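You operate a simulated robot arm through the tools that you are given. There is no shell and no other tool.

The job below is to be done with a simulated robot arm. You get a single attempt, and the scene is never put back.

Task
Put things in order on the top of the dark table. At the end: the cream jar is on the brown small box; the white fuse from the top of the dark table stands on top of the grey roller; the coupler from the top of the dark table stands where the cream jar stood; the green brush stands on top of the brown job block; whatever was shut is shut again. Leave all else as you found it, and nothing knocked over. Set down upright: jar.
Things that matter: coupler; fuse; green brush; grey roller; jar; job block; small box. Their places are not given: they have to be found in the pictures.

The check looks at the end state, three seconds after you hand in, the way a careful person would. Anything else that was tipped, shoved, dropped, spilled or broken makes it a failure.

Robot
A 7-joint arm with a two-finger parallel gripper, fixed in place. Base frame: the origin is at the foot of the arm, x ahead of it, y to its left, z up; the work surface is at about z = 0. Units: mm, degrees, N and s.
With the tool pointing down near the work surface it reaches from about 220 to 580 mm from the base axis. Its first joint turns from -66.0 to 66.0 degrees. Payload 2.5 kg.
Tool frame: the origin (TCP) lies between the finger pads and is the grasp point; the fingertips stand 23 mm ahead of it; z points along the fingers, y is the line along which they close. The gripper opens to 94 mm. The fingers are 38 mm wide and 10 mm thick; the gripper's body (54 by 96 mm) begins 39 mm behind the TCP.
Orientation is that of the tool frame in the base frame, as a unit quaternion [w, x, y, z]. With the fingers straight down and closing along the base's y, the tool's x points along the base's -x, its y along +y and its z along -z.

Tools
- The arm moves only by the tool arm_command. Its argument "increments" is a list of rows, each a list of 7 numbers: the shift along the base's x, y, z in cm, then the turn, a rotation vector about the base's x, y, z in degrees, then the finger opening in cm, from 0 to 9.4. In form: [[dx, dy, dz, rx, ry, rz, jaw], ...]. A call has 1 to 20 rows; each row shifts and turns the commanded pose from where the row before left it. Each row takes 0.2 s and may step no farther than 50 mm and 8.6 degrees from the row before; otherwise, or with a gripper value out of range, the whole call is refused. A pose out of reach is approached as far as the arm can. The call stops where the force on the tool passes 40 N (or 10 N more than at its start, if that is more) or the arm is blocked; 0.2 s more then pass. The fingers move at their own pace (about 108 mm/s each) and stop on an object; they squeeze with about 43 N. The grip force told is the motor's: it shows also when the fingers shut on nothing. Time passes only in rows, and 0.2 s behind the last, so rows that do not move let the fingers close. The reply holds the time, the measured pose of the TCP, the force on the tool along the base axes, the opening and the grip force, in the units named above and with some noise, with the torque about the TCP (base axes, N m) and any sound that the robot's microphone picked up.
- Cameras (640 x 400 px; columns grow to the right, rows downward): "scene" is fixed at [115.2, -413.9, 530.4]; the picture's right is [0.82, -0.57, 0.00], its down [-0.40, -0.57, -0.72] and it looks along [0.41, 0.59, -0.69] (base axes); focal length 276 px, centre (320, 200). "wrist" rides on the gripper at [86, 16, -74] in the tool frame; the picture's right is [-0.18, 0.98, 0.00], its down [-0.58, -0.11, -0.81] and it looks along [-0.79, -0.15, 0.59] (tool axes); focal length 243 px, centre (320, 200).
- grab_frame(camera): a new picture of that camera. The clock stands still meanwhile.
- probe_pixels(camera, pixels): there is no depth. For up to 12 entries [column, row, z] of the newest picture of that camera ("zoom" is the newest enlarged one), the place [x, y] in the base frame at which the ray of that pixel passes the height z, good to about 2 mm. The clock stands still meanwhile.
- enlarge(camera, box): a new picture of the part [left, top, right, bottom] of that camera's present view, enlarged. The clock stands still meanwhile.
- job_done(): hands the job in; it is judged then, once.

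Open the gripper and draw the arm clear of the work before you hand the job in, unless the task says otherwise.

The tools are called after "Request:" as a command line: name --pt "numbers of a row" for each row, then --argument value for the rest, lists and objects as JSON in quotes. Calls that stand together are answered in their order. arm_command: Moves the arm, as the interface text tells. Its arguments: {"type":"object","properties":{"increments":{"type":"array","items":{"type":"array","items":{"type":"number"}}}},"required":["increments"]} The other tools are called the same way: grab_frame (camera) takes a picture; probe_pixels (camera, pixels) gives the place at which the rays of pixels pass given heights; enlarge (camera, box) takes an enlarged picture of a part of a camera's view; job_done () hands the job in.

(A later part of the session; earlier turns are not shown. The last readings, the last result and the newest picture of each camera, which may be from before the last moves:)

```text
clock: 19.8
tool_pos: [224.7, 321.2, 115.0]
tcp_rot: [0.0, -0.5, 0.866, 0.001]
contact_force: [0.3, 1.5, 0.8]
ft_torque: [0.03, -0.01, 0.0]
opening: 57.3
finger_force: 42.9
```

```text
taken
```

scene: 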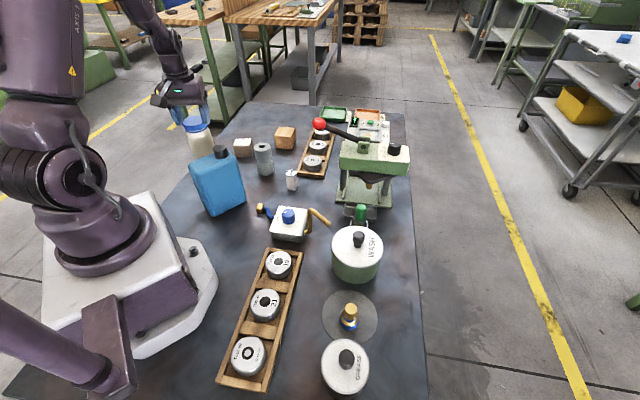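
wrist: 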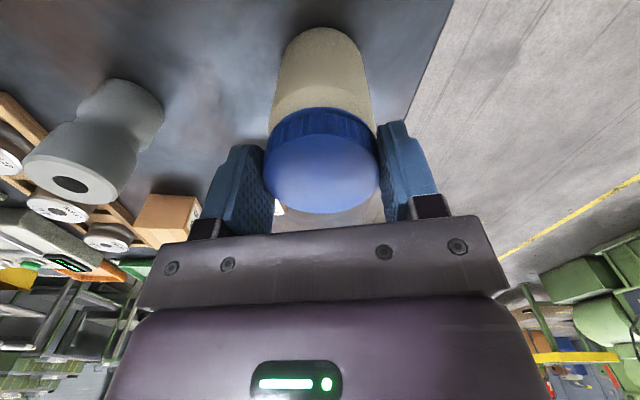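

The opening of 57.3 matches the cap. I lift slowly by about 2 cm and check for slip.

Request:
arm_command --pt "0 0 0.2 0 0 0 4.0" --pt "0 0 0.4 0 0 0 4.0" --pt "0 0 0.6 0 0 0 4.0" --pt "0 0 0.6 0 0 0 4.0" --pt "0 0 0.2 0 0 0 4.0" --pt "0 0 0 0 0 0 4.0"

Request:
grab_frame --camera "wrist"

Request:
enlarge --camera "scene" --box '[165, 100, 245, 190]'

```text
clock: 21.2
tool_pos: [224.7, 320.4, 136.0]
tcp_rot: [0.0, -0.5, 0.866, 0.0]
contact_force: [-0.4, -0.2, -4.1]
ft_torque: [0.03, -0.02, 0.03]
opening: 57.2
finger_force: 42.7
```

```text
taken
```

wrist: 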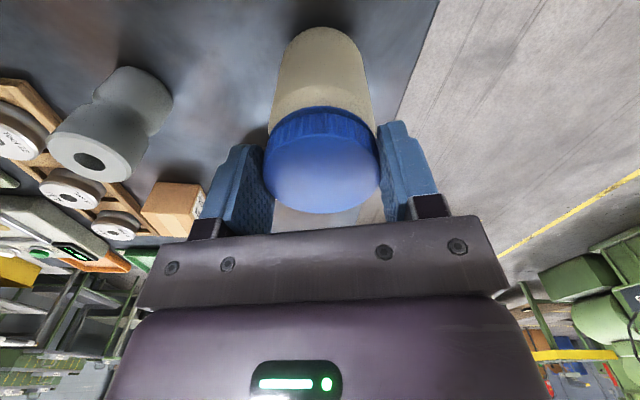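

```text
4.44 times, centred on (205, 145) of scene
```

zoom: 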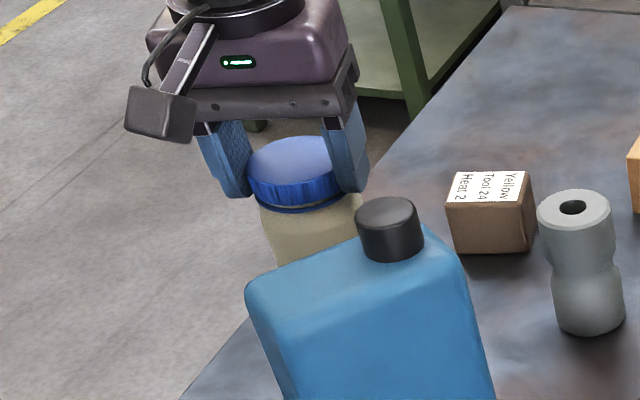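

No slip this time: the cap keeps its place in the view (rows 107–213) and the load is 4 N. The base sits 115 mm below the TCP; I raise to TCP z≈195 and travel smoothly to above the box.

Request:
arm_command --pt "0 0 1 0 0 0 4.0" --pt "0 0 2 0 0 0 4.0" --pt "0 0 2 0 0 0 4.0" --pt "0 0 1 0 0 0 4.0" --pt "1.0 0.1 0 0 0 0 4.0" --pt "2.0 0.15 0 0 0 0 4.0" --pt "3.0 0.2 0 0 0 0 4.0" --pt "3.0 0.2 0 0 0 0 4.0" --pt "3.0 0.2 0 0 0 0 4.0" --pt "3.0 0.2 0 0 0 0 4.0" --pt "3.0 0.2 0 0 0 0 4.0" --pt "3.0 0.2 0 0 0 0 4.0" --pt "2.5 0.15 0 0 0 0 4.0" --pt "1.5 0.1 0 0 0 0 4.0" --pt "1.0 0.05 0 0 0 0 4.0" --pt "0.5 0.02 0 0 0 0 4.0" --pt "0 0 0 0 0 0 4.0"

Request:
grab_frame --camera "wrist"

Request:
enlarge --camera "scene" --box '[220, 60, 350, 160]'

```text
clock: 24.8
tool_pos: [490.4, 338.2, 197.2]
tcp_rot: [0.0, -0.5, 0.866, 0.0]
contact_force: [-0.1, -1.0, -3.4]
ft_torque: [-0.03, 0.0, -0.01]
opening: 57.0
finger_force: 43.4
```

```text
taken
```

wrist: 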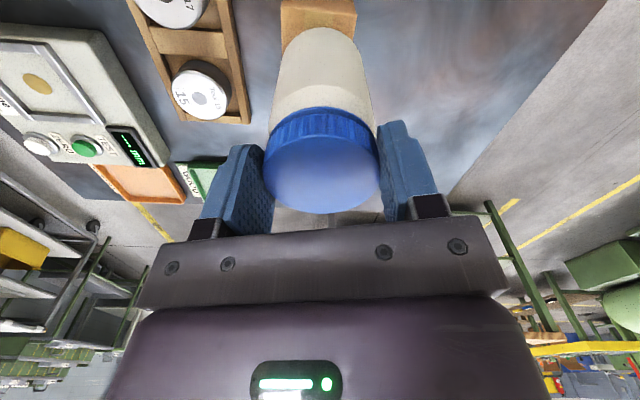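

```text
4.00 times, centred on (285, 110) of scene
```

zoom: 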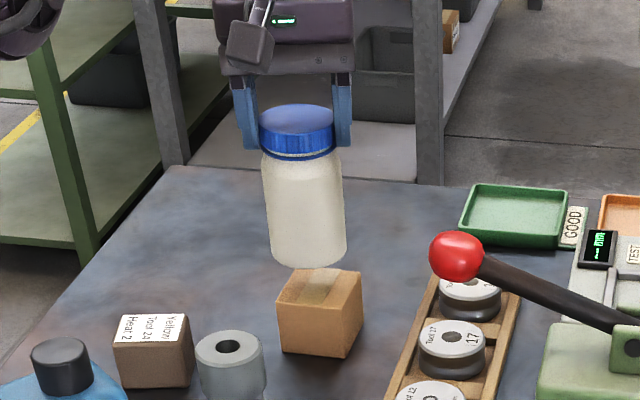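

The jar hangs upright over the box (jar base at zoom (307,255), box below at (320,310)). I lower 30 mm with a small shift outward, then look again before touching.

Request:
arm_command --pt "0.1 0.05 -0.5 0 0 0 4.0" --pt "0.1 0.05 -1.0 0 0 0 4.0" --pt "0 0 -0.8 0 0 0 4.0" --pt "0 0 -0.5 0 0 0 4.0" --pt "0 0 0 0 0 0 4.0"

Request:
grab_frame --camera "wrist"

Request:
enlarge --camera "scene" --box '[245, 70, 325, 160]'

```text
clock: 26.0
tool_pos: [492.6, 339.4, 168.0]
tcp_rot: [0.0, -0.5, 0.866, 0.0]
contact_force: [1.0, 0.2, -3.1]
ft_torque: [-0.02, 0.0, 0.01]
opening: 57.3
finger_force: 43.0
```

```text
taken
```

wrist: 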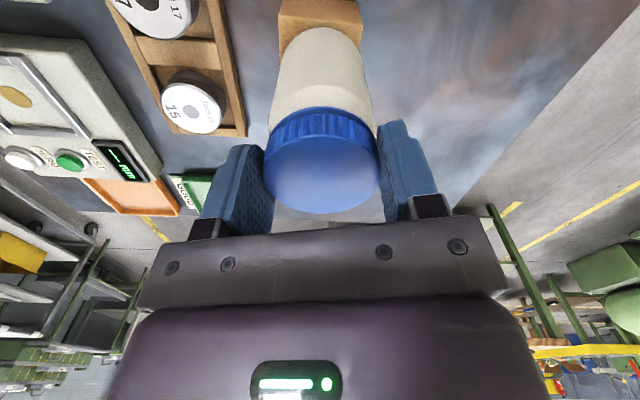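

```text
4.44 times, centred on (285, 115) of scene
```

zoom: 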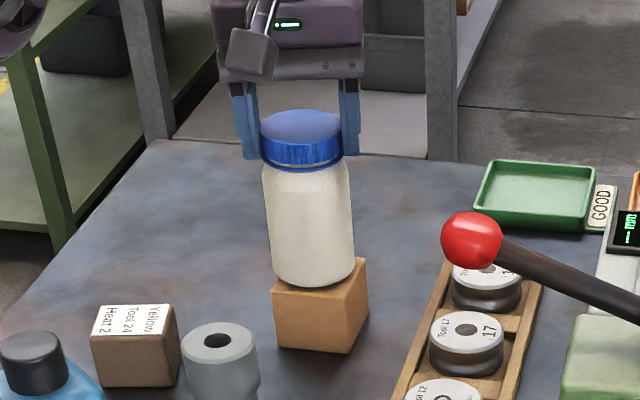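

The jar's base is about 5 mm above the box top and a few mm short toward the robot. I shift out by 2.5 mm and lower in 1 mm steps until contact.

Request:
arm_command --pt "0.25 -0.05 -0.1 0 0 0 4.0" --pt "0 0 -0.1 0 0 0 4.0"

Request:
arm_command --pt "0 0 -0.1 0 0 0 4.0"

Request:
arm_command --pt "0 0 -0.1 0 0 0 4.0"

```text
clock: 26.6
tool_pos: [493.8, 337.4, 165.7]
tcp_rot: [0.0, -0.5, 0.866, 0.0]
contact_force: [0.3, 0.7, -3.9]
ft_torque: [0.0, 0.03, 0.02]
opening: 57.2
finger_force: 42.8
```

```text
clock: 27.0
tool_pos: [494.2, 338.2, 167.1]
tcp_rot: [0.0, -0.5, 0.866, 0.0]
contact_force: [0.5, -0.6, -2.4]
ft_torque: [-0.08, -0.04, -0.02]
opening: 57.4
finger_force: 42.6
```

```text
clock: 27.4
tool_pos: [494.9, 339.0, 165.1]
tcp_rot: [0.0, -0.5, 0.866, 0.001]
contact_force: [-0.3, -0.5, 1.9]
ft_torque: [-0.1, 0.01, -0.05]
opening: 57.4
finger_force: 43.0
```

Contact begins (force from −3.9 to +1.9 N). I check the seating in the pictures before releasing.

Request:
grab_frame --camera "wrist"

Request:
enlarge --camera "scene" --box '[255, 90, 319, 160]'

```text
taken
```

wrist: 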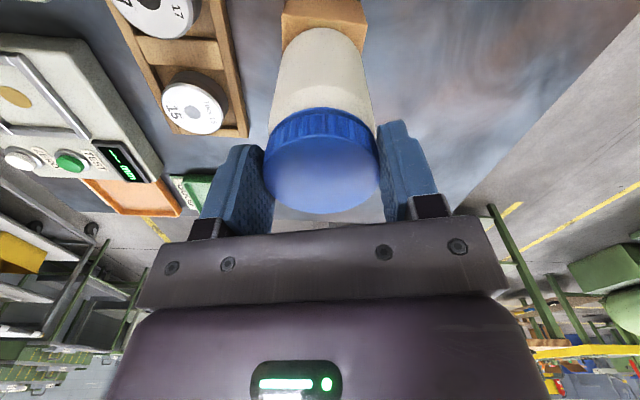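

```text
5.71 times, centred on (287, 125) of scene
```

zoom: 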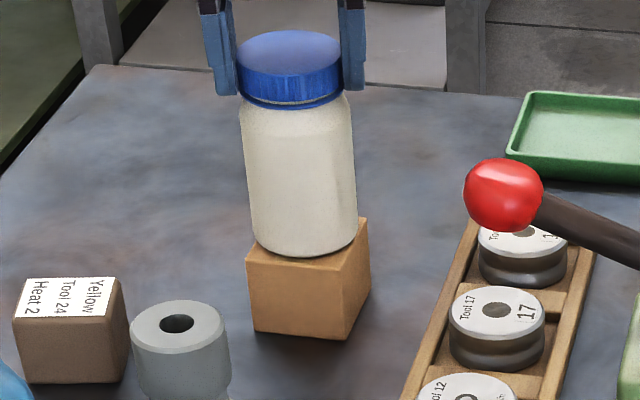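

The jar sits on the box with its base inside the box top. I press down half a millimetre more and open gradually.

Request:
arm_command --pt "0 0 -0.05 0 0 0 4.0" --pt "0 0 0 0 0 0 5.4" --pt "0 0 0 0 0 0 5.7" --pt "0 0 0 0 0 0 5.9" --pt "0 0 0 0 0 0 6.3" --pt "0 0 0 0 0 0 7.2" --pt "0 0 0 0 0 0 7.2"

Request:
enlarge --camera "scene" --box '[255, 90, 319, 160]'

Request:
grab_frame --camera "wrist"

```text
clock: 29.0
tool_pos: [495.2, 338.7, 166.7]
tcp_rot: [0.0, -0.5, 0.866, 0.0]
contact_force: [-0.2, 0.0, 0.0]
ft_torque: [0.01, -0.01, 0.01]
opening: 72.1
finger_force: 0.1
```

```text
5.71 times, centred on (287, 125) of scene
```

zoom: 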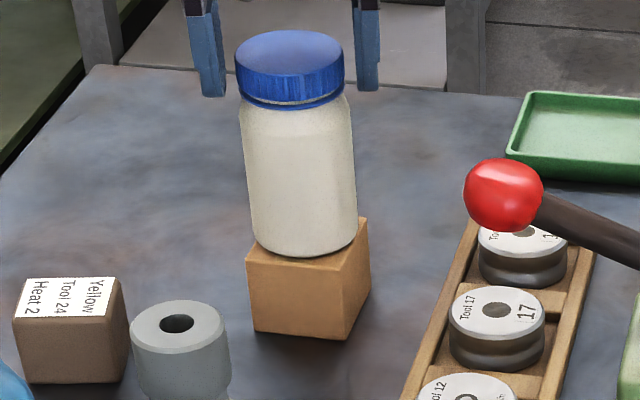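

```text
taken
```

wrist: 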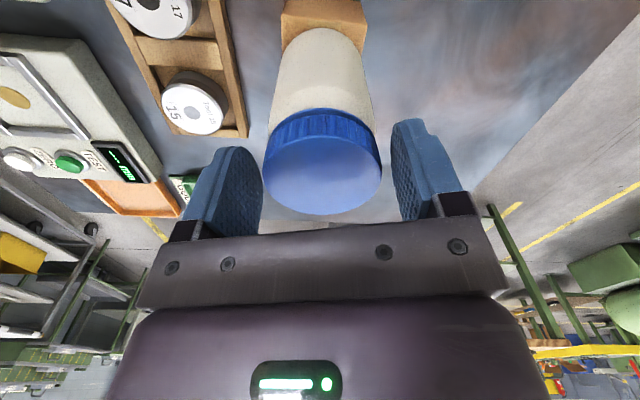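

The jar stands free on the box. I raise clear of it, and probe the press lever's red ball at (319,124) so I can keep away from it near the fuse.

Request:
arm_command --pt "0 0 1 0 0 0 7.2" --pt "0 0 2 0 0 0 7.2" --pt "0 0 2 0 0 0 7.2" --pt "-1 -1 1 0 0 0 7.2" --pt "0 0 0 0 0 0 7.2"

Request:
grab_frame --camera "wrist"

Request:
probe_pixels --camera "scene" --pixels '[[319.5, 124.5, 120], [319.5, 124.5, 160], [319.5, 124.5, 200], [319.5, 124.5, 240], [397, 150, 140], [397, 150, 180]]'

Request:
grab_frame --camera "scene"

```text
clock: 30.2
tool_pos: [483.5, 328.8, 224.0]
tcp_rot: [0.0, -0.5, 0.866, 0.0]
contact_force: [-0.8, 0.8, 0.1]
ft_torque: [0.0, -0.02, 0.03]
opening: 71.9
finger_force: 0.1
```

```text
taken
```

wrist: 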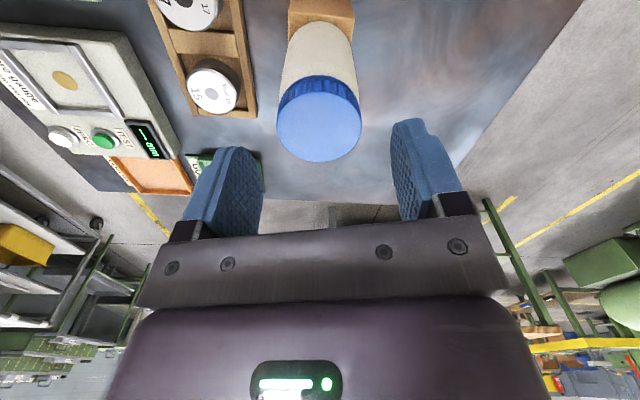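

```text
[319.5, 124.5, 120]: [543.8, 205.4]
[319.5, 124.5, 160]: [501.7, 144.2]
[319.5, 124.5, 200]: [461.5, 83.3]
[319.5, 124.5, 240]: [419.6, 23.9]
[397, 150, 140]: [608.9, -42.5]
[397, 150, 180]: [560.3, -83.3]
```

```text
taken
```

scene: 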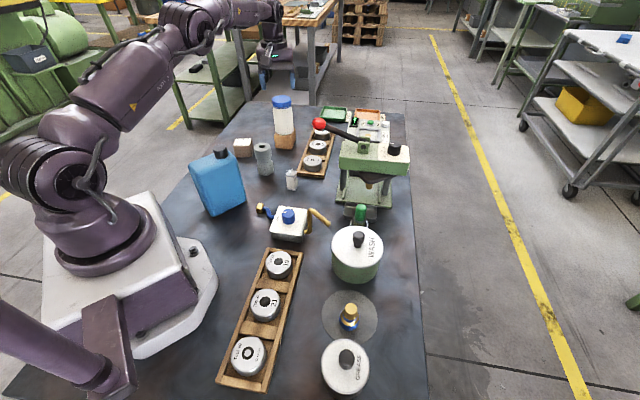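

Triangulating with the first wrist view, the red ball is near (461,82,200), about 80 mm from the fuse. I probe the fuse's base and top corners more finely before choosing a safe approach.

Request:
enlarge --camera "scene" --box '[275, 165, 307, 195]'

Request:
probe_pixels --camera "zoom" --pixels '[[266, 322, 0], [372, 347, 0], [416, 278, 0], [247, 140, 45], [357, 164, 45], [402, 88, 45], [293, 64, 45], [247, 140, 50], [357, 164, 50], [402, 88, 50], [293, 64, 50]]'

```text
13.33 times, centred on (291, 180) of scene
```

zoom: 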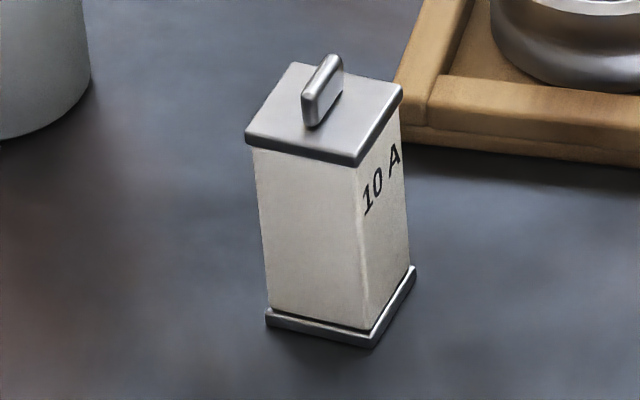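

```text
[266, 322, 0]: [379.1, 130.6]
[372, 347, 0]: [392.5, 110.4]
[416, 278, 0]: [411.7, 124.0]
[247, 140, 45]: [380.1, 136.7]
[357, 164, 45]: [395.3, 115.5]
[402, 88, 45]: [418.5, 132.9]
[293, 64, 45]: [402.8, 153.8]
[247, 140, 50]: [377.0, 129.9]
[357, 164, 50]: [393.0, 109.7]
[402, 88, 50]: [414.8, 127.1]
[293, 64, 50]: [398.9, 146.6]
```

The fuse is about 24 mm square, centred near (395,127), turned about 35°, with its top plate at z≈50. I probe the wooden tray's near corners and the roller so the fingers keep clear of both.

Request:
probe_pixels --camera "scene" --pixels '[[297, 174, 0], [324.4, 178.4, 0], [297, 171, 12], [261.7, 146.5, 85], [261.7, 146.5, 90], [253.5, 147, 88], [270.5, 146.5, 88]]'

Request:
enlarge --camera "scene" --box '[240, 130, 304, 190]'

```text
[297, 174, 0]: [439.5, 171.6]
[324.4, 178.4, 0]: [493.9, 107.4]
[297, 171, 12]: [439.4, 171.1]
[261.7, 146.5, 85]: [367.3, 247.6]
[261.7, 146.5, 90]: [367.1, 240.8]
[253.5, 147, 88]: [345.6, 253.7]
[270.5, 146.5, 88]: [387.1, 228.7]
```

```text
6.67 times, centred on (272, 160) of scene
```

zoom: 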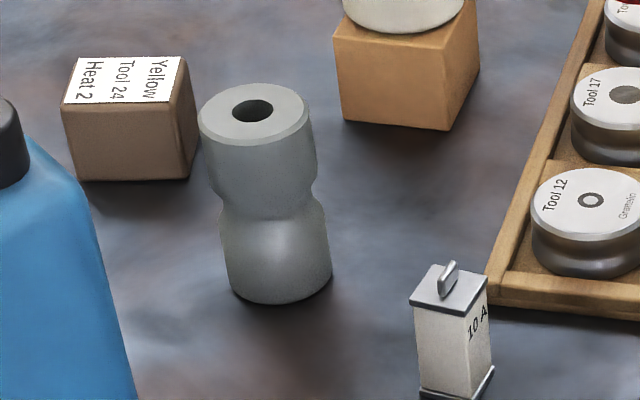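

The tray corner at (439,172) is well clear of the fuse. I move to a hover at about (360,165,190) with yaw 35°, from where the wrist camera sees both fuse and roller.

Request:
arm_command --pt "-2.47 -3.28 -0.2 0 0 -5 7.2" --pt "-2.47 -3.28 -0.4 0 0 -5 7.2" --pt "-2.47 -3.28 -0.8 0 0 -5 7.2" --pt "-2.47 -3.28 -1.0 0 0 -5 7.2" --pt "-2.47 -3.28 -1.0 0 0 -5 7.2" --pt "0 0 0 0 0 0 7.2" --pt "0 0 0 0 0 0 7.2"

Request:
grab_frame --camera "wrist"

Request:
enlarge --camera "wrist" --box '[200, 20, 328, 120]'

```text
clock: 31.8
tool_pos: [359.7, 165.7, 188.3]
tcp_rot: [0.0, -0.3, 0.954, 0.001]
contact_force: [-0.2, -0.4, -0.8]
ft_torque: [0.03, -0.01, -0.01]
opening: 72.1
finger_force: 0.1
```

```text
taken
```

wrist: 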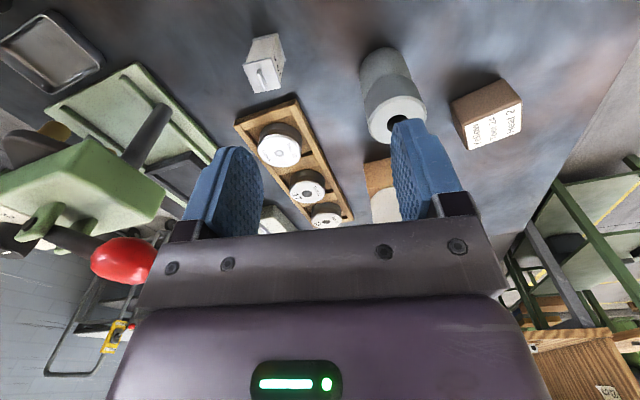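

```text
4.00 times, centred on (264, 70) of wrist
```

zoom: 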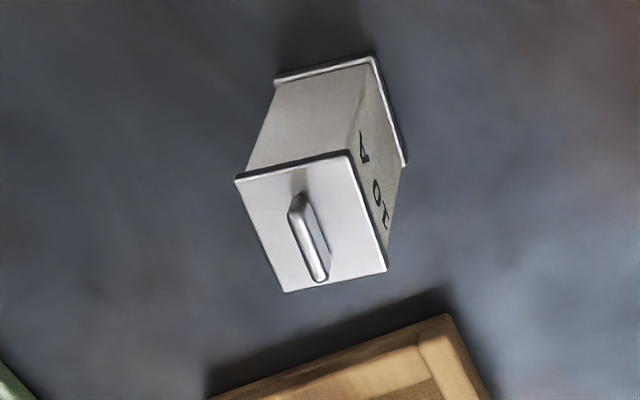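

I probe the fuse's top and base corners in this zoom.

Request:
probe_pixels --camera "zoom" --pixels '[[236, 180, 50], [348, 152, 50], [386, 272, 50], [284, 292, 50], [275, 82, 0], [374, 56, 0], [406, 165, 0], [295, 200, 58], [320, 278, 58]]'

Request:
probe_pixels --camera "wrist" --pixels '[[397, 120, 90], [365, 115, 90], [427, 110, 90], [396, 140, 90], [396, 95, 90], [361, 70, 0], [385, 47, 0], [411, 75, 0], [124, 261, 200]]'

Request:
enlarge --camera "wrist" --box '[340, 30, 468, 150]'

```text
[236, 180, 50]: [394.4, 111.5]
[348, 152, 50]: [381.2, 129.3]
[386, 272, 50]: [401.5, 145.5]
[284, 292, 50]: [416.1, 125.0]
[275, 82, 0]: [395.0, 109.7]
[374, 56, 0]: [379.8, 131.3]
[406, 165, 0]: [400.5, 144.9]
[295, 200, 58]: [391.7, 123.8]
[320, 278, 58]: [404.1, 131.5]
```

```text
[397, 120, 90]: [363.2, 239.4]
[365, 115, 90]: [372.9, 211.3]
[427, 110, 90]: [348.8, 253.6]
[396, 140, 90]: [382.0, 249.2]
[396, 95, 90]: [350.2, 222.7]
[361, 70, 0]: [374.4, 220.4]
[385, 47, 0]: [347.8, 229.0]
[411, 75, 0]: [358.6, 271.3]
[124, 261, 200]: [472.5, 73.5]
```

```text
3.33 times, centred on (404, 90) of wrist
```

zoom: 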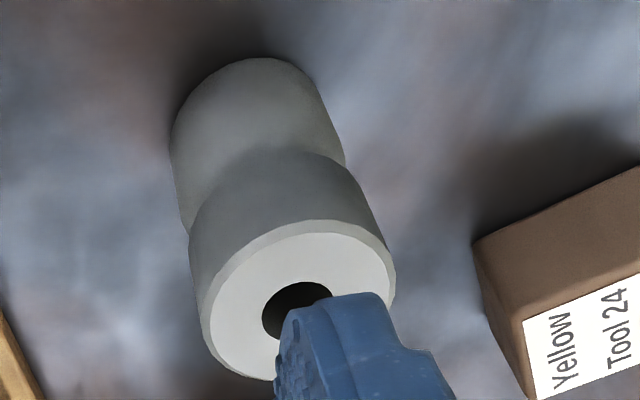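

The fuse centre refines to (397.5,127.5) with edges at 35°, matching the current tool yaw. I narrow the opening to 50 mm, slide over it on a slanted path to z≈128, and check alignment.

Request:
arm_command --pt "1.26 -1.27 -1.5 0 0 0 5.0" --pt "1.26 -1.27 -2.0 0 0 0 5.0" --pt "1.26 -1.27 -2.0 0 0 0 5.0" --pt "0 0 -0.5 0 0 0 5.0" --pt "0 0 0 0 0 0 5.0"

Request:
grab_frame --camera "wrist"

Request:
grab_frame --camera "scene"

```text
clock: 33.0
tool_pos: [398.8, 126.1, 127.5]
tcp_rot: [0.0, -0.3, 0.954, 0.001]
contact_force: [-0.5, -1.0, 0.2]
ft_torque: [-0.05, -0.03, 0.06]
opening: 49.9
finger_force: 0.1
```

```text
taken
```

wrist: 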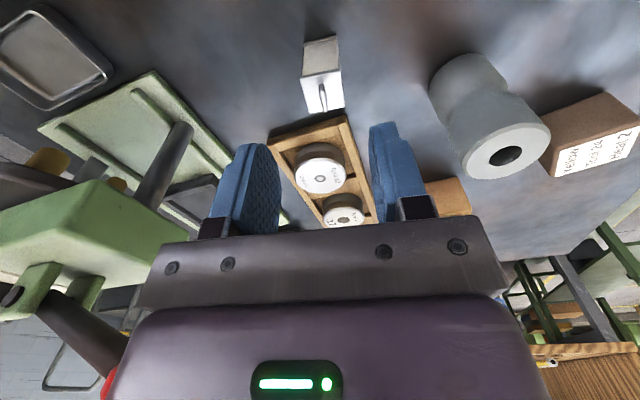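

```text
taken
```

scene: 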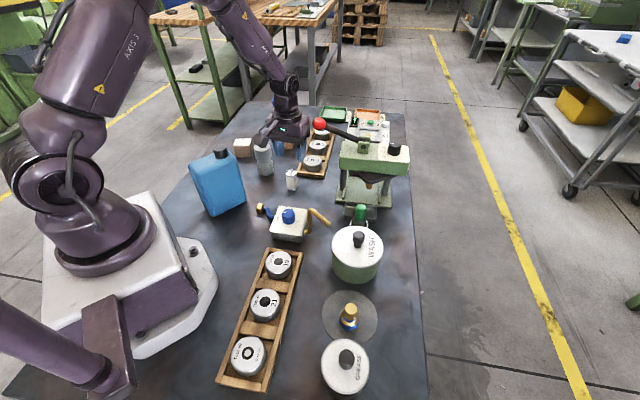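

The fuse is centred at about (322,80) below the gripper. I check the fuse's top corners again and the gap to the red ball in the scene.

Request:
enlarge --camera "wrist" --box '[280, 20, 376, 120]'

Request:
enlarge --camera "scene" --box '[230, 60, 358, 190]'

Request:
probe_pixels --camera "wrist" --pixels '[[301, 77, 50], [339, 70, 50], [344, 106, 50], [312, 113, 50]]'

```text
4.00 times, centred on (328, 70) of wrist
```

zoom: 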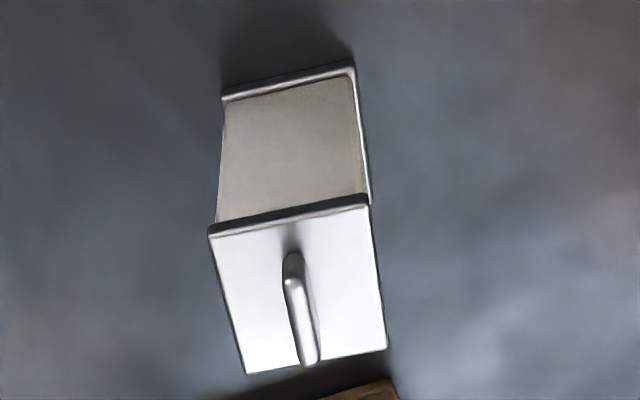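

```text
3.08 times, centred on (294, 125) of scene
```

zoom: 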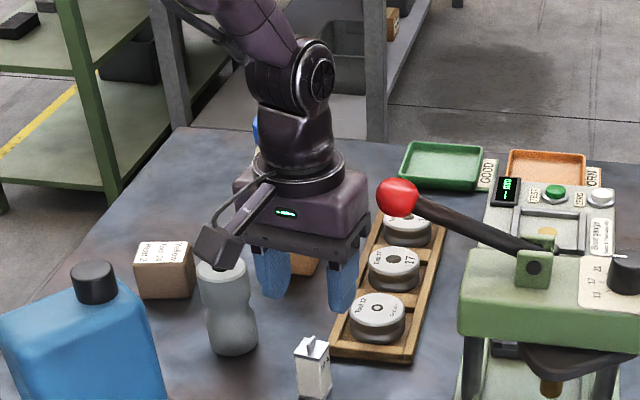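

```text
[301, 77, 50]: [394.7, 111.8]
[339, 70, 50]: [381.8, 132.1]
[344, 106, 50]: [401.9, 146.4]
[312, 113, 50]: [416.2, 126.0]
```

Alignment is good to about 2 mm and the ball is clear. I descend to TCP z≈28 so the pads take the fuse's metal plates and body.

Request:
arm_command --pt "0 0.12 -2.0 0 0 0 5.0" --pt "0 0 -2.5 0 0 0 5.0" --pt "0 0 -2.5 0 0 0 5.0" --pt "0 0 -1.8 0 0 0 5.0" --pt "0 0 -1.1 0 0 0 5.0" --pt "0 0 0 0 0 0 5.0"

Request:
grab_frame --camera "wrist"

Request:
enlarge --camera "scene" --box '[240, 90, 350, 200]'

```text
clock: 34.4
tool_pos: [398.2, 127.5, 30.4]
tcp_rot: [0.001, -0.302, 0.953, 0.0]
contact_force: [0.4, 0.1, -0.3]
ft_torque: [-0.02, 0.05, -0.02]
opening: 50.0
finger_force: 0.0
```

```text
taken
```

wrist: 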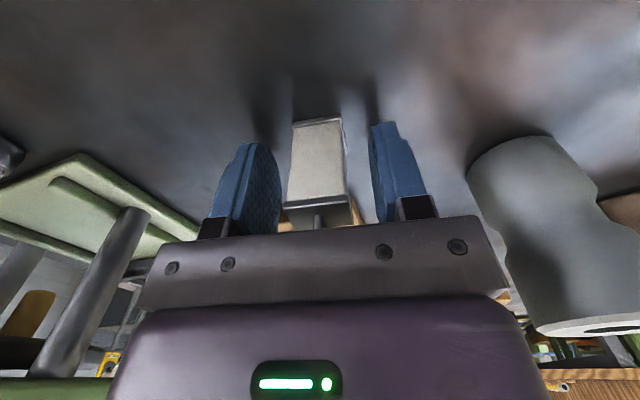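

```text
3.64 times, centred on (295, 145) of scene
```

zoom: 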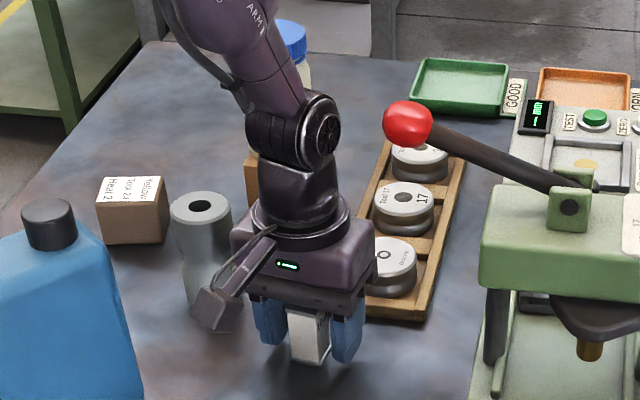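

The fuse stands between the pads (290–350 px) with no contact. I close on it gently and hold.

Request:
arm_command --pt "0 0 0 0 0 0 3.2" --pt "0 0 0 0 0 0 2.6" --pt "0 0 0 0 0 0 1.5" --pt "0 0 0 0 0 0 1.5"

Request:
grab_frame --camera "wrist"

```text
clock: 35.4
tool_pos: [398.0, 129.5, 30.6]
tcp_rot: [0.001, -0.301, 0.954, 0.0]
contact_force: [0.2, 0.2, -0.4]
ft_torque: [0.0, 0.01, 0.0]
opening: 24.8
finger_force: 43.3
```

```text
taken
```

wrist: 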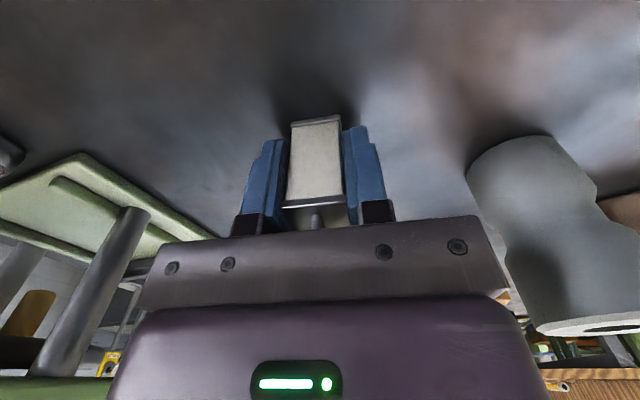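

The fuse is held at 24.8 mm. I lift slowly by about 3 cm and check for slip.

Request:
arm_command --pt "0 0 0.2 0 0 0 1.5" --pt "0 0 0.5 0 0 0 1.5" --pt "0 0 0.8 0 0 0 1.5" --pt "0 0 1.0 0 0 0 1.5" --pt "0 0 0.5 0 0 0 1.5" --pt "0 0 0 0 0 0 1.5"

Request:
grab_frame --camera "wrist"

Request:
enlarge --camera "scene" --box '[240, 90, 350, 200]'

```text
clock: 36.8
tool_pos: [398.6, 127.4, 59.3]
tcp_rot: [0.0, -0.301, 0.954, 0.0]
contact_force: [0.2, 0.3, -1.2]
ft_torque: [-0.02, -0.03, 0.01]
opening: 25.1
finger_force: 42.9
```

```text
taken
```

wrist: 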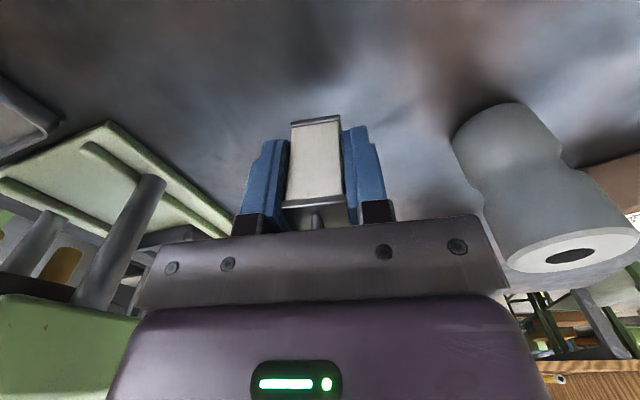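

```text
3.64 times, centred on (295, 145) of scene
```

zoom: 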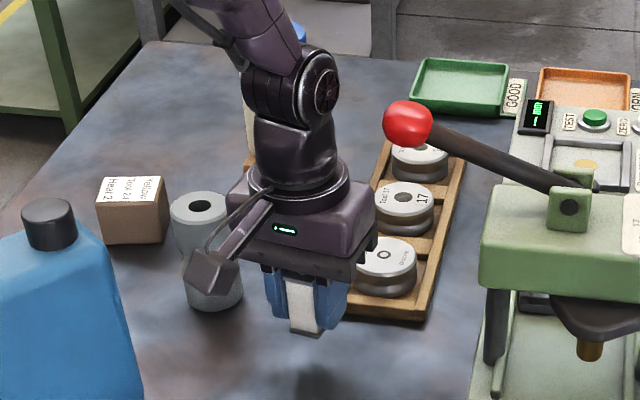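

No slip and the fuse hangs straight, its base about 30.5 mm below the TCP. I raise it on a path away from the ball toward the roller.

Request:
arm_command --pt "-0.3 0.5 1.5 0 0 0 1.5" --pt "-0.5 1.0 2.5 0 0 0 1.5" --pt "-0.5 1.5 2.5 0 0 0 1.5" --pt "-0.5 1.5 2.0 0 0 0 1.5" --pt "-0.2 1.0 1.0 0 0 0 1.5" --pt "0 0 0 0 0 0 1.5"

Request:
grab_frame --camera "wrist"

Request:
enlarge --camera "scene" --box '[230, 90, 340, 190]'

```text
clock: 38.2
tool_pos: [377.5, 182.5, 156.1]
tcp_rot: [0.0, -0.3, 0.954, 0.0]
contact_force: [-0.5, 0.5, -0.9]
ft_torque: [0.0, 0.01, 0.0]
opening: 24.7
finger_force: 43.3
```

```text
taken
```

wrist: 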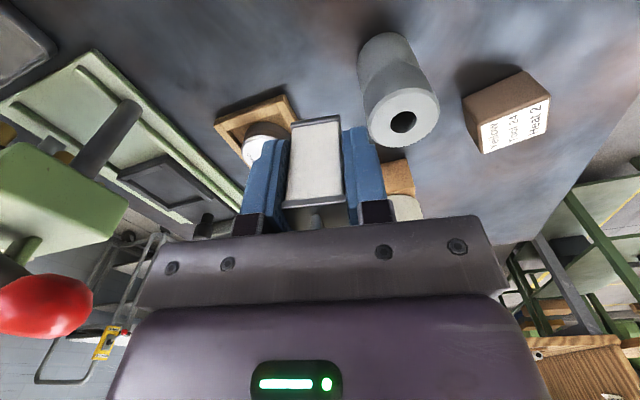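

```text
4.00 times, centred on (285, 140) of scene
```

zoom: 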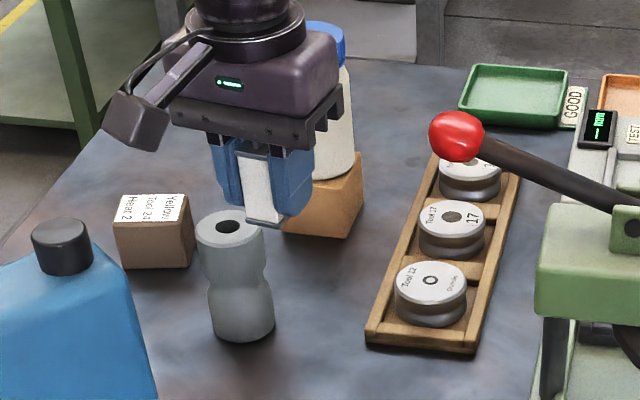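

The roller is fully visible now, with its top hole at about (403,121) in the wrist view. I enlarge it and triangulate against the scene view.

Request:
enlarge --camera "wrist" --box '[350, 25, 450, 150]'

Request:
probe_pixels --camera "scene" --pixels '[[270.8, 146.2, 80], [270.8, 146.2, 85], [270.8, 146.2, 90], [270.8, 146.2, 95], [262.3, 146.3, 85], [262.3, 146.3, 90]]'

```text
3.20 times, centred on (400, 88) of wrist
```

zoom: 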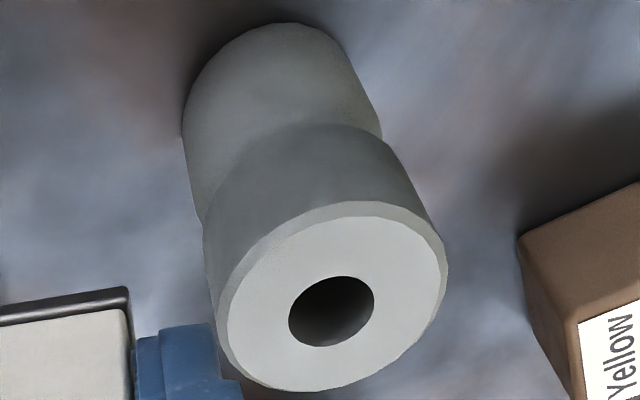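

```text
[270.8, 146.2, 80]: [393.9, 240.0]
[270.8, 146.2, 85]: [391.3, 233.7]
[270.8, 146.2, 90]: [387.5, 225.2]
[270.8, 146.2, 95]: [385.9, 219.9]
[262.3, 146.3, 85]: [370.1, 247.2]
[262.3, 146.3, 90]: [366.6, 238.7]
```

I probe the hole centre and the flat top's rim in the wrist zoom at two heights.

Request:
probe_pixels --camera "zoom" --pixels '[[332, 311, 80], [332, 311, 85], [332, 311, 90], [332, 311, 95], [228, 335, 88], [446, 262, 88], [300, 388, 88], [365, 217, 88], [183, 132, 0], [275, 24, 0], [335, 40, 0]]'

Request:
enlarge --camera "scene" --box '[240, 130, 304, 190]'

```text
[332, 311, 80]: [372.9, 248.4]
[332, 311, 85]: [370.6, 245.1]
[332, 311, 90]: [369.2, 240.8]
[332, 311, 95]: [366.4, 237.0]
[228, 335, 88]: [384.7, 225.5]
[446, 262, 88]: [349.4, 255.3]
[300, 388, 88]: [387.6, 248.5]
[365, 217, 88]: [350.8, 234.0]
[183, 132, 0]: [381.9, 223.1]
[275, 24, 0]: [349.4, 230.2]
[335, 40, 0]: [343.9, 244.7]
```

```text
6.67 times, centred on (272, 160) of scene
```

zoom: 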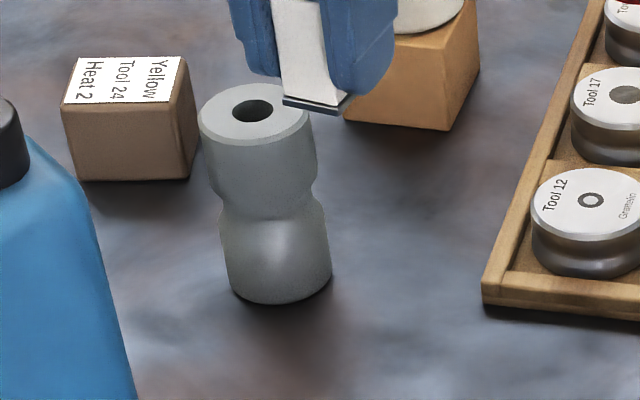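

Roller top comes out near z≈88–89 with its centre at about (367.5,242). I carry the fuse over it at this height, then check.

Request:
arm_command --pt "-0.2 1.0 0 0 0 0 1.5" --pt "-0.3 2.0 0 0 0 0 1.5" --pt "-0.3 2.0 0 0 0 0 1.5" --pt "-0.2 0.95 0 0 0 0 1.5" --pt "0 0 -0.8 0 0 0 1.5" --pt "0 0 -0.8 0 0 0 1.5" --pt "0 0 -0.4 0 0 0 1.5" --pt "0 0 0 0 0 0 1.5"

Request:
grab_frame --camera "wrist"

Request:
enlarge --camera "scene" --box '[235, 110, 299, 180]'

```text
clock: 40.0
tool_pos: [367.1, 241.4, 135.1]
tcp_rot: [0.0, -0.301, 0.954, 0.0]
contact_force: [-0.5, 0.2, -0.7]
ft_torque: [0.0, -0.05, 0.01]
opening: 24.7
finger_force: 43.3
```

```text
taken
```

wrist: 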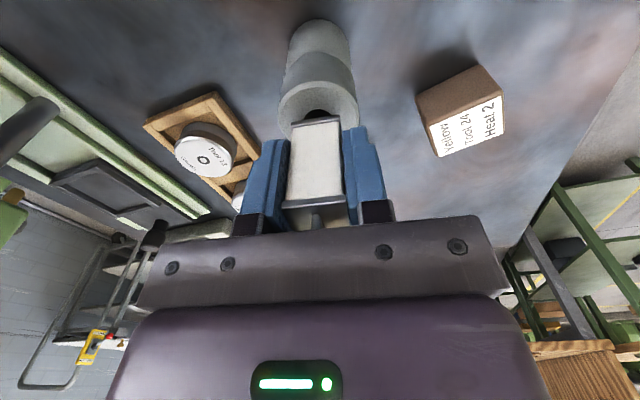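

```text
5.71 times, centred on (267, 145) of scene
```

zoom: 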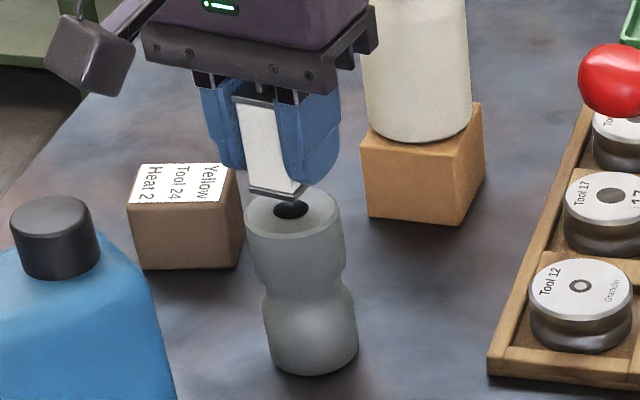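

The gap is about 16 mm. I probe the fuse base corners at z≈105 and the roller's top rim at z≈88 to check the lateral alignment.

Request:
probe_pixels --camera "zoom" --pixels '[[247, 190, 104], [296, 201, 104], [309, 187, 104], [245, 215, 88], [342, 212, 88], [292, 211, 88], [293, 235, 88]]'

Request:
enlarge --camera "wrist" --box '[250, 10, 400, 220]'

```text
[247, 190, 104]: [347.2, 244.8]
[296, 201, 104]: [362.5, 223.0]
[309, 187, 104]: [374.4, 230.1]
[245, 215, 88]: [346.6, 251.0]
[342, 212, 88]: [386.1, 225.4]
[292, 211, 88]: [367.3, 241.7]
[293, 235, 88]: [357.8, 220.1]
```

```text
1.90 times, centred on (325, 115) of wrist
```

zoom: 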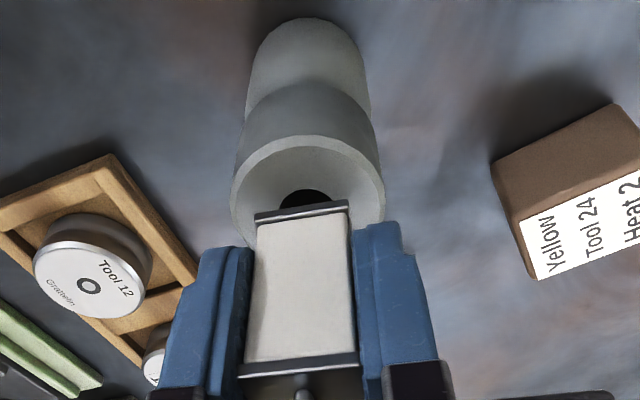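

The fuse is within about 2 mm of the roller's axis. I lower 12 mm and then in 1 mm steps to contact.

Request:
arm_command --pt "0 0 -0.5 0 0 0 1.5" --pt "0 0 -0.5 0 0 0 1.5" --pt "0 0 -0.2 0 0 0 1.5"

Request:
arm_command --pt "0 0 -0.1 0 0 0 1.5"

Request:
arm_command --pt "0 0 -0.1 0 0 0 1.5"

Request:
arm_command --pt "0 0 -0.1 0 0 0 1.5"

```text
clock: 40.8
tool_pos: [368.6, 241.6, 123.8]
tcp_rot: [-0.001, -0.3, 0.954, 0.0]
contact_force: [-0.3, 0.5, -0.3]
ft_torque: [-0.01, 0.0, 0.0]
opening: 25.2
finger_force: 42.8
```

```text
clock: 41.2
tool_pos: [368.7, 242.4, 122.4]
tcp_rot: [0.0, -0.3, 0.954, 0.0]
contact_force: [0.6, 0.2, -0.8]
ft_torque: [0.03, -0.04, 0.03]
opening: 24.9
finger_force: 43.2
```

```text
clock: 41.6
tool_pos: [369.0, 241.7, 122.3]
tcp_rot: [0.0, -0.301, 0.954, 0.0]
contact_force: [-0.4, 0.4, -1.1]
ft_torque: [0.0, 0.01, 0.0]
opening: 25.1
finger_force: 43.0
```

```text
clock: 42.0
tool_pos: [368.5, 240.9, 120.4]
tcp_rot: [0.0, -0.301, 0.954, 0.0]
contact_force: [-0.3, 0.1, 1.0]
ft_torque: [0.02, 0.04, -0.03]
opening: 24.8
finger_force: 43.7
```

The force turns from −0.9 to +1.0 N, which suggests first contact. I go another 0.5 mm and look.

Request:
arm_command --pt "0 0 -0.05 0 0 0 1.5"

Request:
enlarge --camera "scene" --box '[240, 115, 288, 175]'

Request:
enlarge --camera "wrist" --box '[250, 10, 400, 220]'

```text
clock: 42.4
tool_pos: [368.3, 241.2, 121.3]
tcp_rot: [0.001, -0.301, 0.954, 0.0]
contact_force: [-1.2, 0.2, 6.8]
ft_torque: [-0.05, 0.03, 0.0]
opening: 25.2
finger_force: 43.0
```

```text
6.67 times, centred on (264, 145) of scene
```

zoom: 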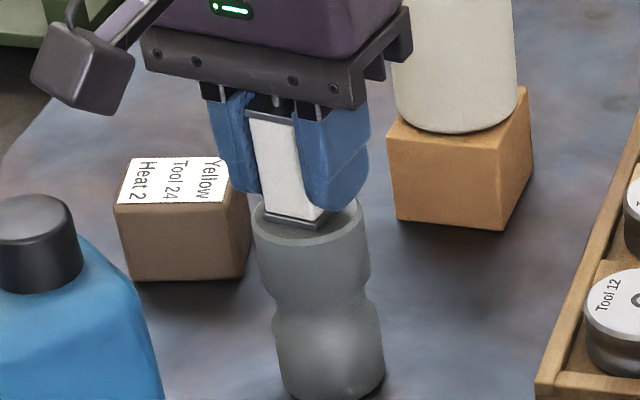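

```text
1.90 times, centred on (325, 115) of wrist
```

zoom: 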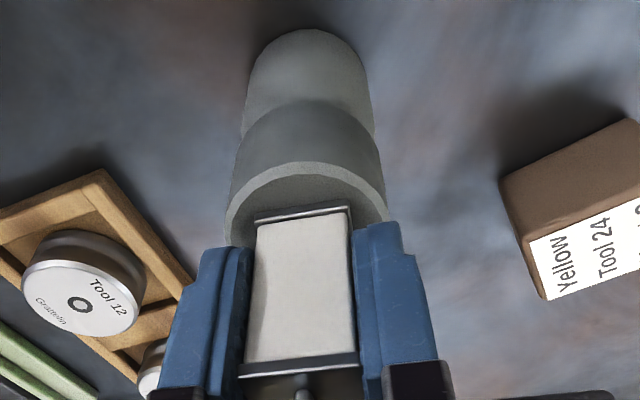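

The fuse touches the roller (6.8 N). I probe its base corners and the roller rim once more to judge centring before releasing.

Request:
enlarge --camera "scene" --box '[250, 130, 282, 165]'

```text
11.43 times, centred on (266, 148) of scene
```

zoom: 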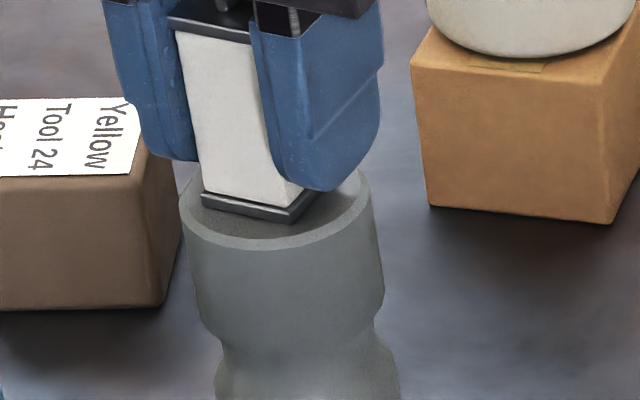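

Request:
probe_pixels --camera "zoom" --pixels '[[201, 203, 88], [292, 221, 88], [318, 190, 88], [180, 210, 88], [372, 190, 88], [270, 240, 88], [276, 205, 88]]'

```text
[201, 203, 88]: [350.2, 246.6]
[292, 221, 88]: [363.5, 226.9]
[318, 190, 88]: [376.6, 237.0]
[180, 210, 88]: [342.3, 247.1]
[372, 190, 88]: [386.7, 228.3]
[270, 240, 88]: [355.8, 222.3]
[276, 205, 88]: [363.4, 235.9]
```

The fuse's base centre is about (367,244), within 3 mm of the roller's centre near (367,242). I open gradually to release it.

Request:
arm_command --pt "0 0 0 0 0 0 2.4" --pt "0 0 0 0 0 0 2.7" --pt "0 0 0 0 0 0 3.2" --pt "0 0 0 0 0 0 5.0" --pt "0 0 0 0 0 0 5.0"

Request:
grab_frame --camera "wrist"

Request:
enlarge --camera "scene" --box '[240, 115, 288, 175]'

```text
clock: 43.6
tool_pos: [368.1, 240.9, 120.4]
tcp_rot: [0.0, -0.301, 0.954, 0.001]
contact_force: [0.5, 0.4, 0.2]
ft_torque: [0.01, -0.01, 0.03]
opening: 49.9
finger_force: 0.1
```

```text
taken
```

wrist: 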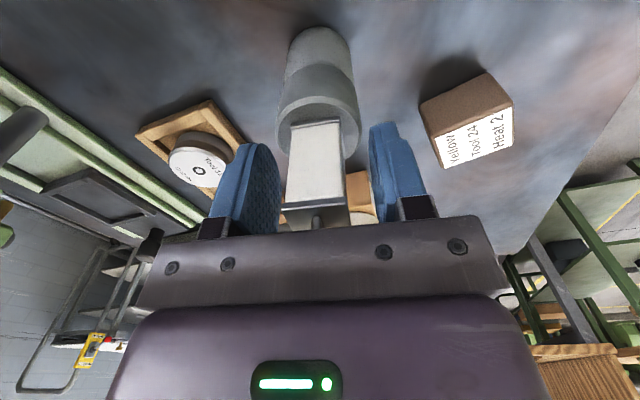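

```text
6.67 times, centred on (264, 145) of scene
```

zoom: 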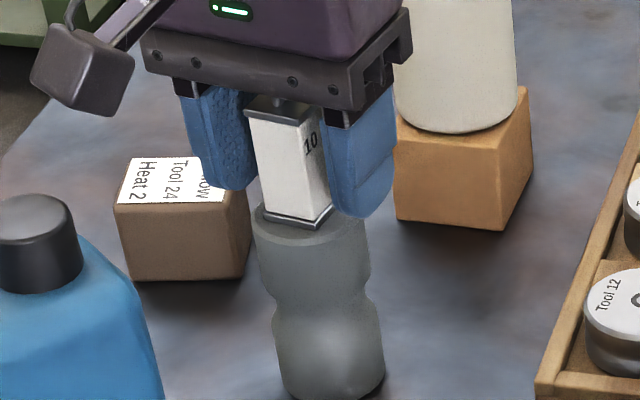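

The fuse stands on the roller and is free. I raise straight up well above it and view the result.

Request:
arm_command --pt "0 0 1 0 0 0 5.0" --pt "0 0 2.5 0 0 0 5.0" --pt "0 0 3 0 0 0 5.0" --pt "0 0 3 0 0 0 5.0" --pt "0 0 1.5 0 0 0 5.0" --pt "0 0 0 0 0 0 9.4"

Request:
grab_frame --camera "scene"

Request:
enlarge --camera "scene" --box '[320, 180, 400, 240]'

Request:
enlarge --camera "scene" --box '[315, 280, 387, 340]'

```text
clock: 45.0
tool_pos: [367.9, 243.7, 229.1]
tcp_rot: [0.001, -0.3, 0.954, 0.0]
contact_force: [0.4, -0.8, -0.6]
ft_torque: [0.0, 0.01, -0.01]
opening: 94.1
finger_force: 0.1
```

```text
taken
```

scene: 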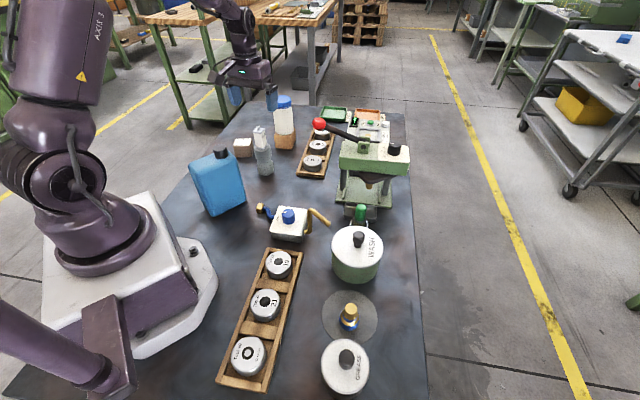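

```text
6.67 times, centred on (360, 210) of scene
```

zoom: 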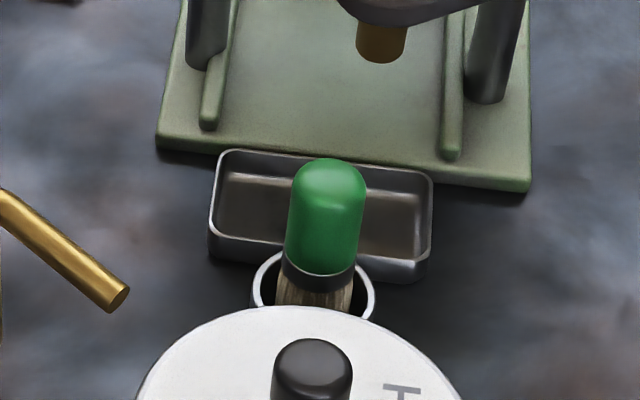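

```text
6.67 times, centred on (351, 310) of scene
```

zoom: 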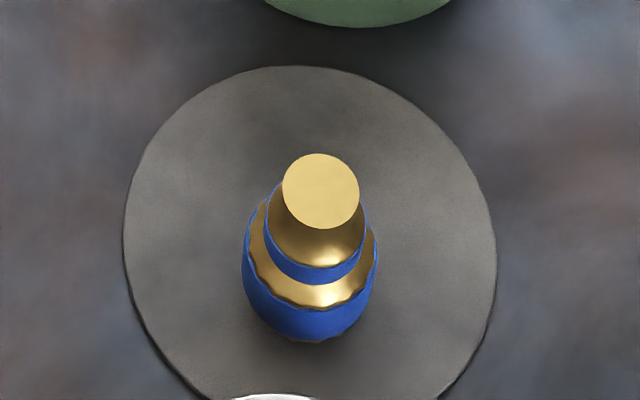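

Jar and fuse are both standing well. Next is the coupler, at about (350,316) in the scene; I swing over to view it with the wrist camera, keeping z≈230 and a path well clear of the lever ball.

Request:
arm_command --pt "-1.07 -2.5 0.1 0 0 -5 9.4" --pt "-1.07 -3.85 0.1 0 0 -6.8 9.4" --pt "-1.07 -3.85 0 0 0 -6.8 9.4" --pt "-1.07 -3.85 0 0 0 -6.8 9.4" --pt "-1.07 -3.85 0 0 0 -6.8 9.4" --pt "-1.07 -3.85 0 0 0 -6.8 9.4" --pt "-1.07 -3.85 0 0 0 -6.8 9.4" --pt "-1.07 -3.85 0 0 0 -6.8 9.4" --pt "-1.07 -3.85 0 0 0 -6.8 9.4" --pt "-1.07 -3.85 0 0 0 -6.8 9.4" --pt "-1.07 -3.85 0 0 0 -6.8 9.4" --pt "0 -1.35 0 0 0 -2 9.4" --pt "0 0 0 0 0 0 9.4" --pt "0 0 0 0 0 0 9.4"

Request:
grab_frame --camera "wrist"

Request:
grab_frame --camera "scene"

```text
clock: 48.0
tool_pos: [249.2, -182.9, 231.2]
tcp_rot: [0.0, 0.342, 0.94, 0.0]
contact_force: [0.7, -0.6, -0.8]
ft_torque: [0.0, 0.01, 0.01]
opening: 94.2
finger_force: 0.0
```

```text
taken
```

wrist: 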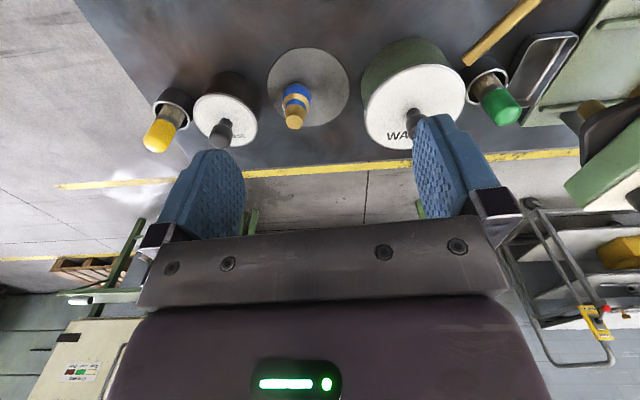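

```text
taken
```

scene: 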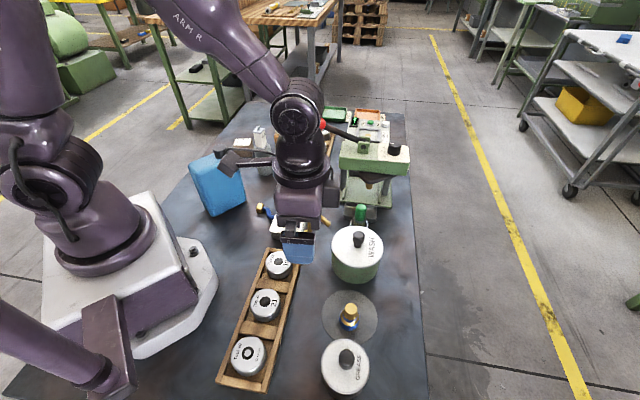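

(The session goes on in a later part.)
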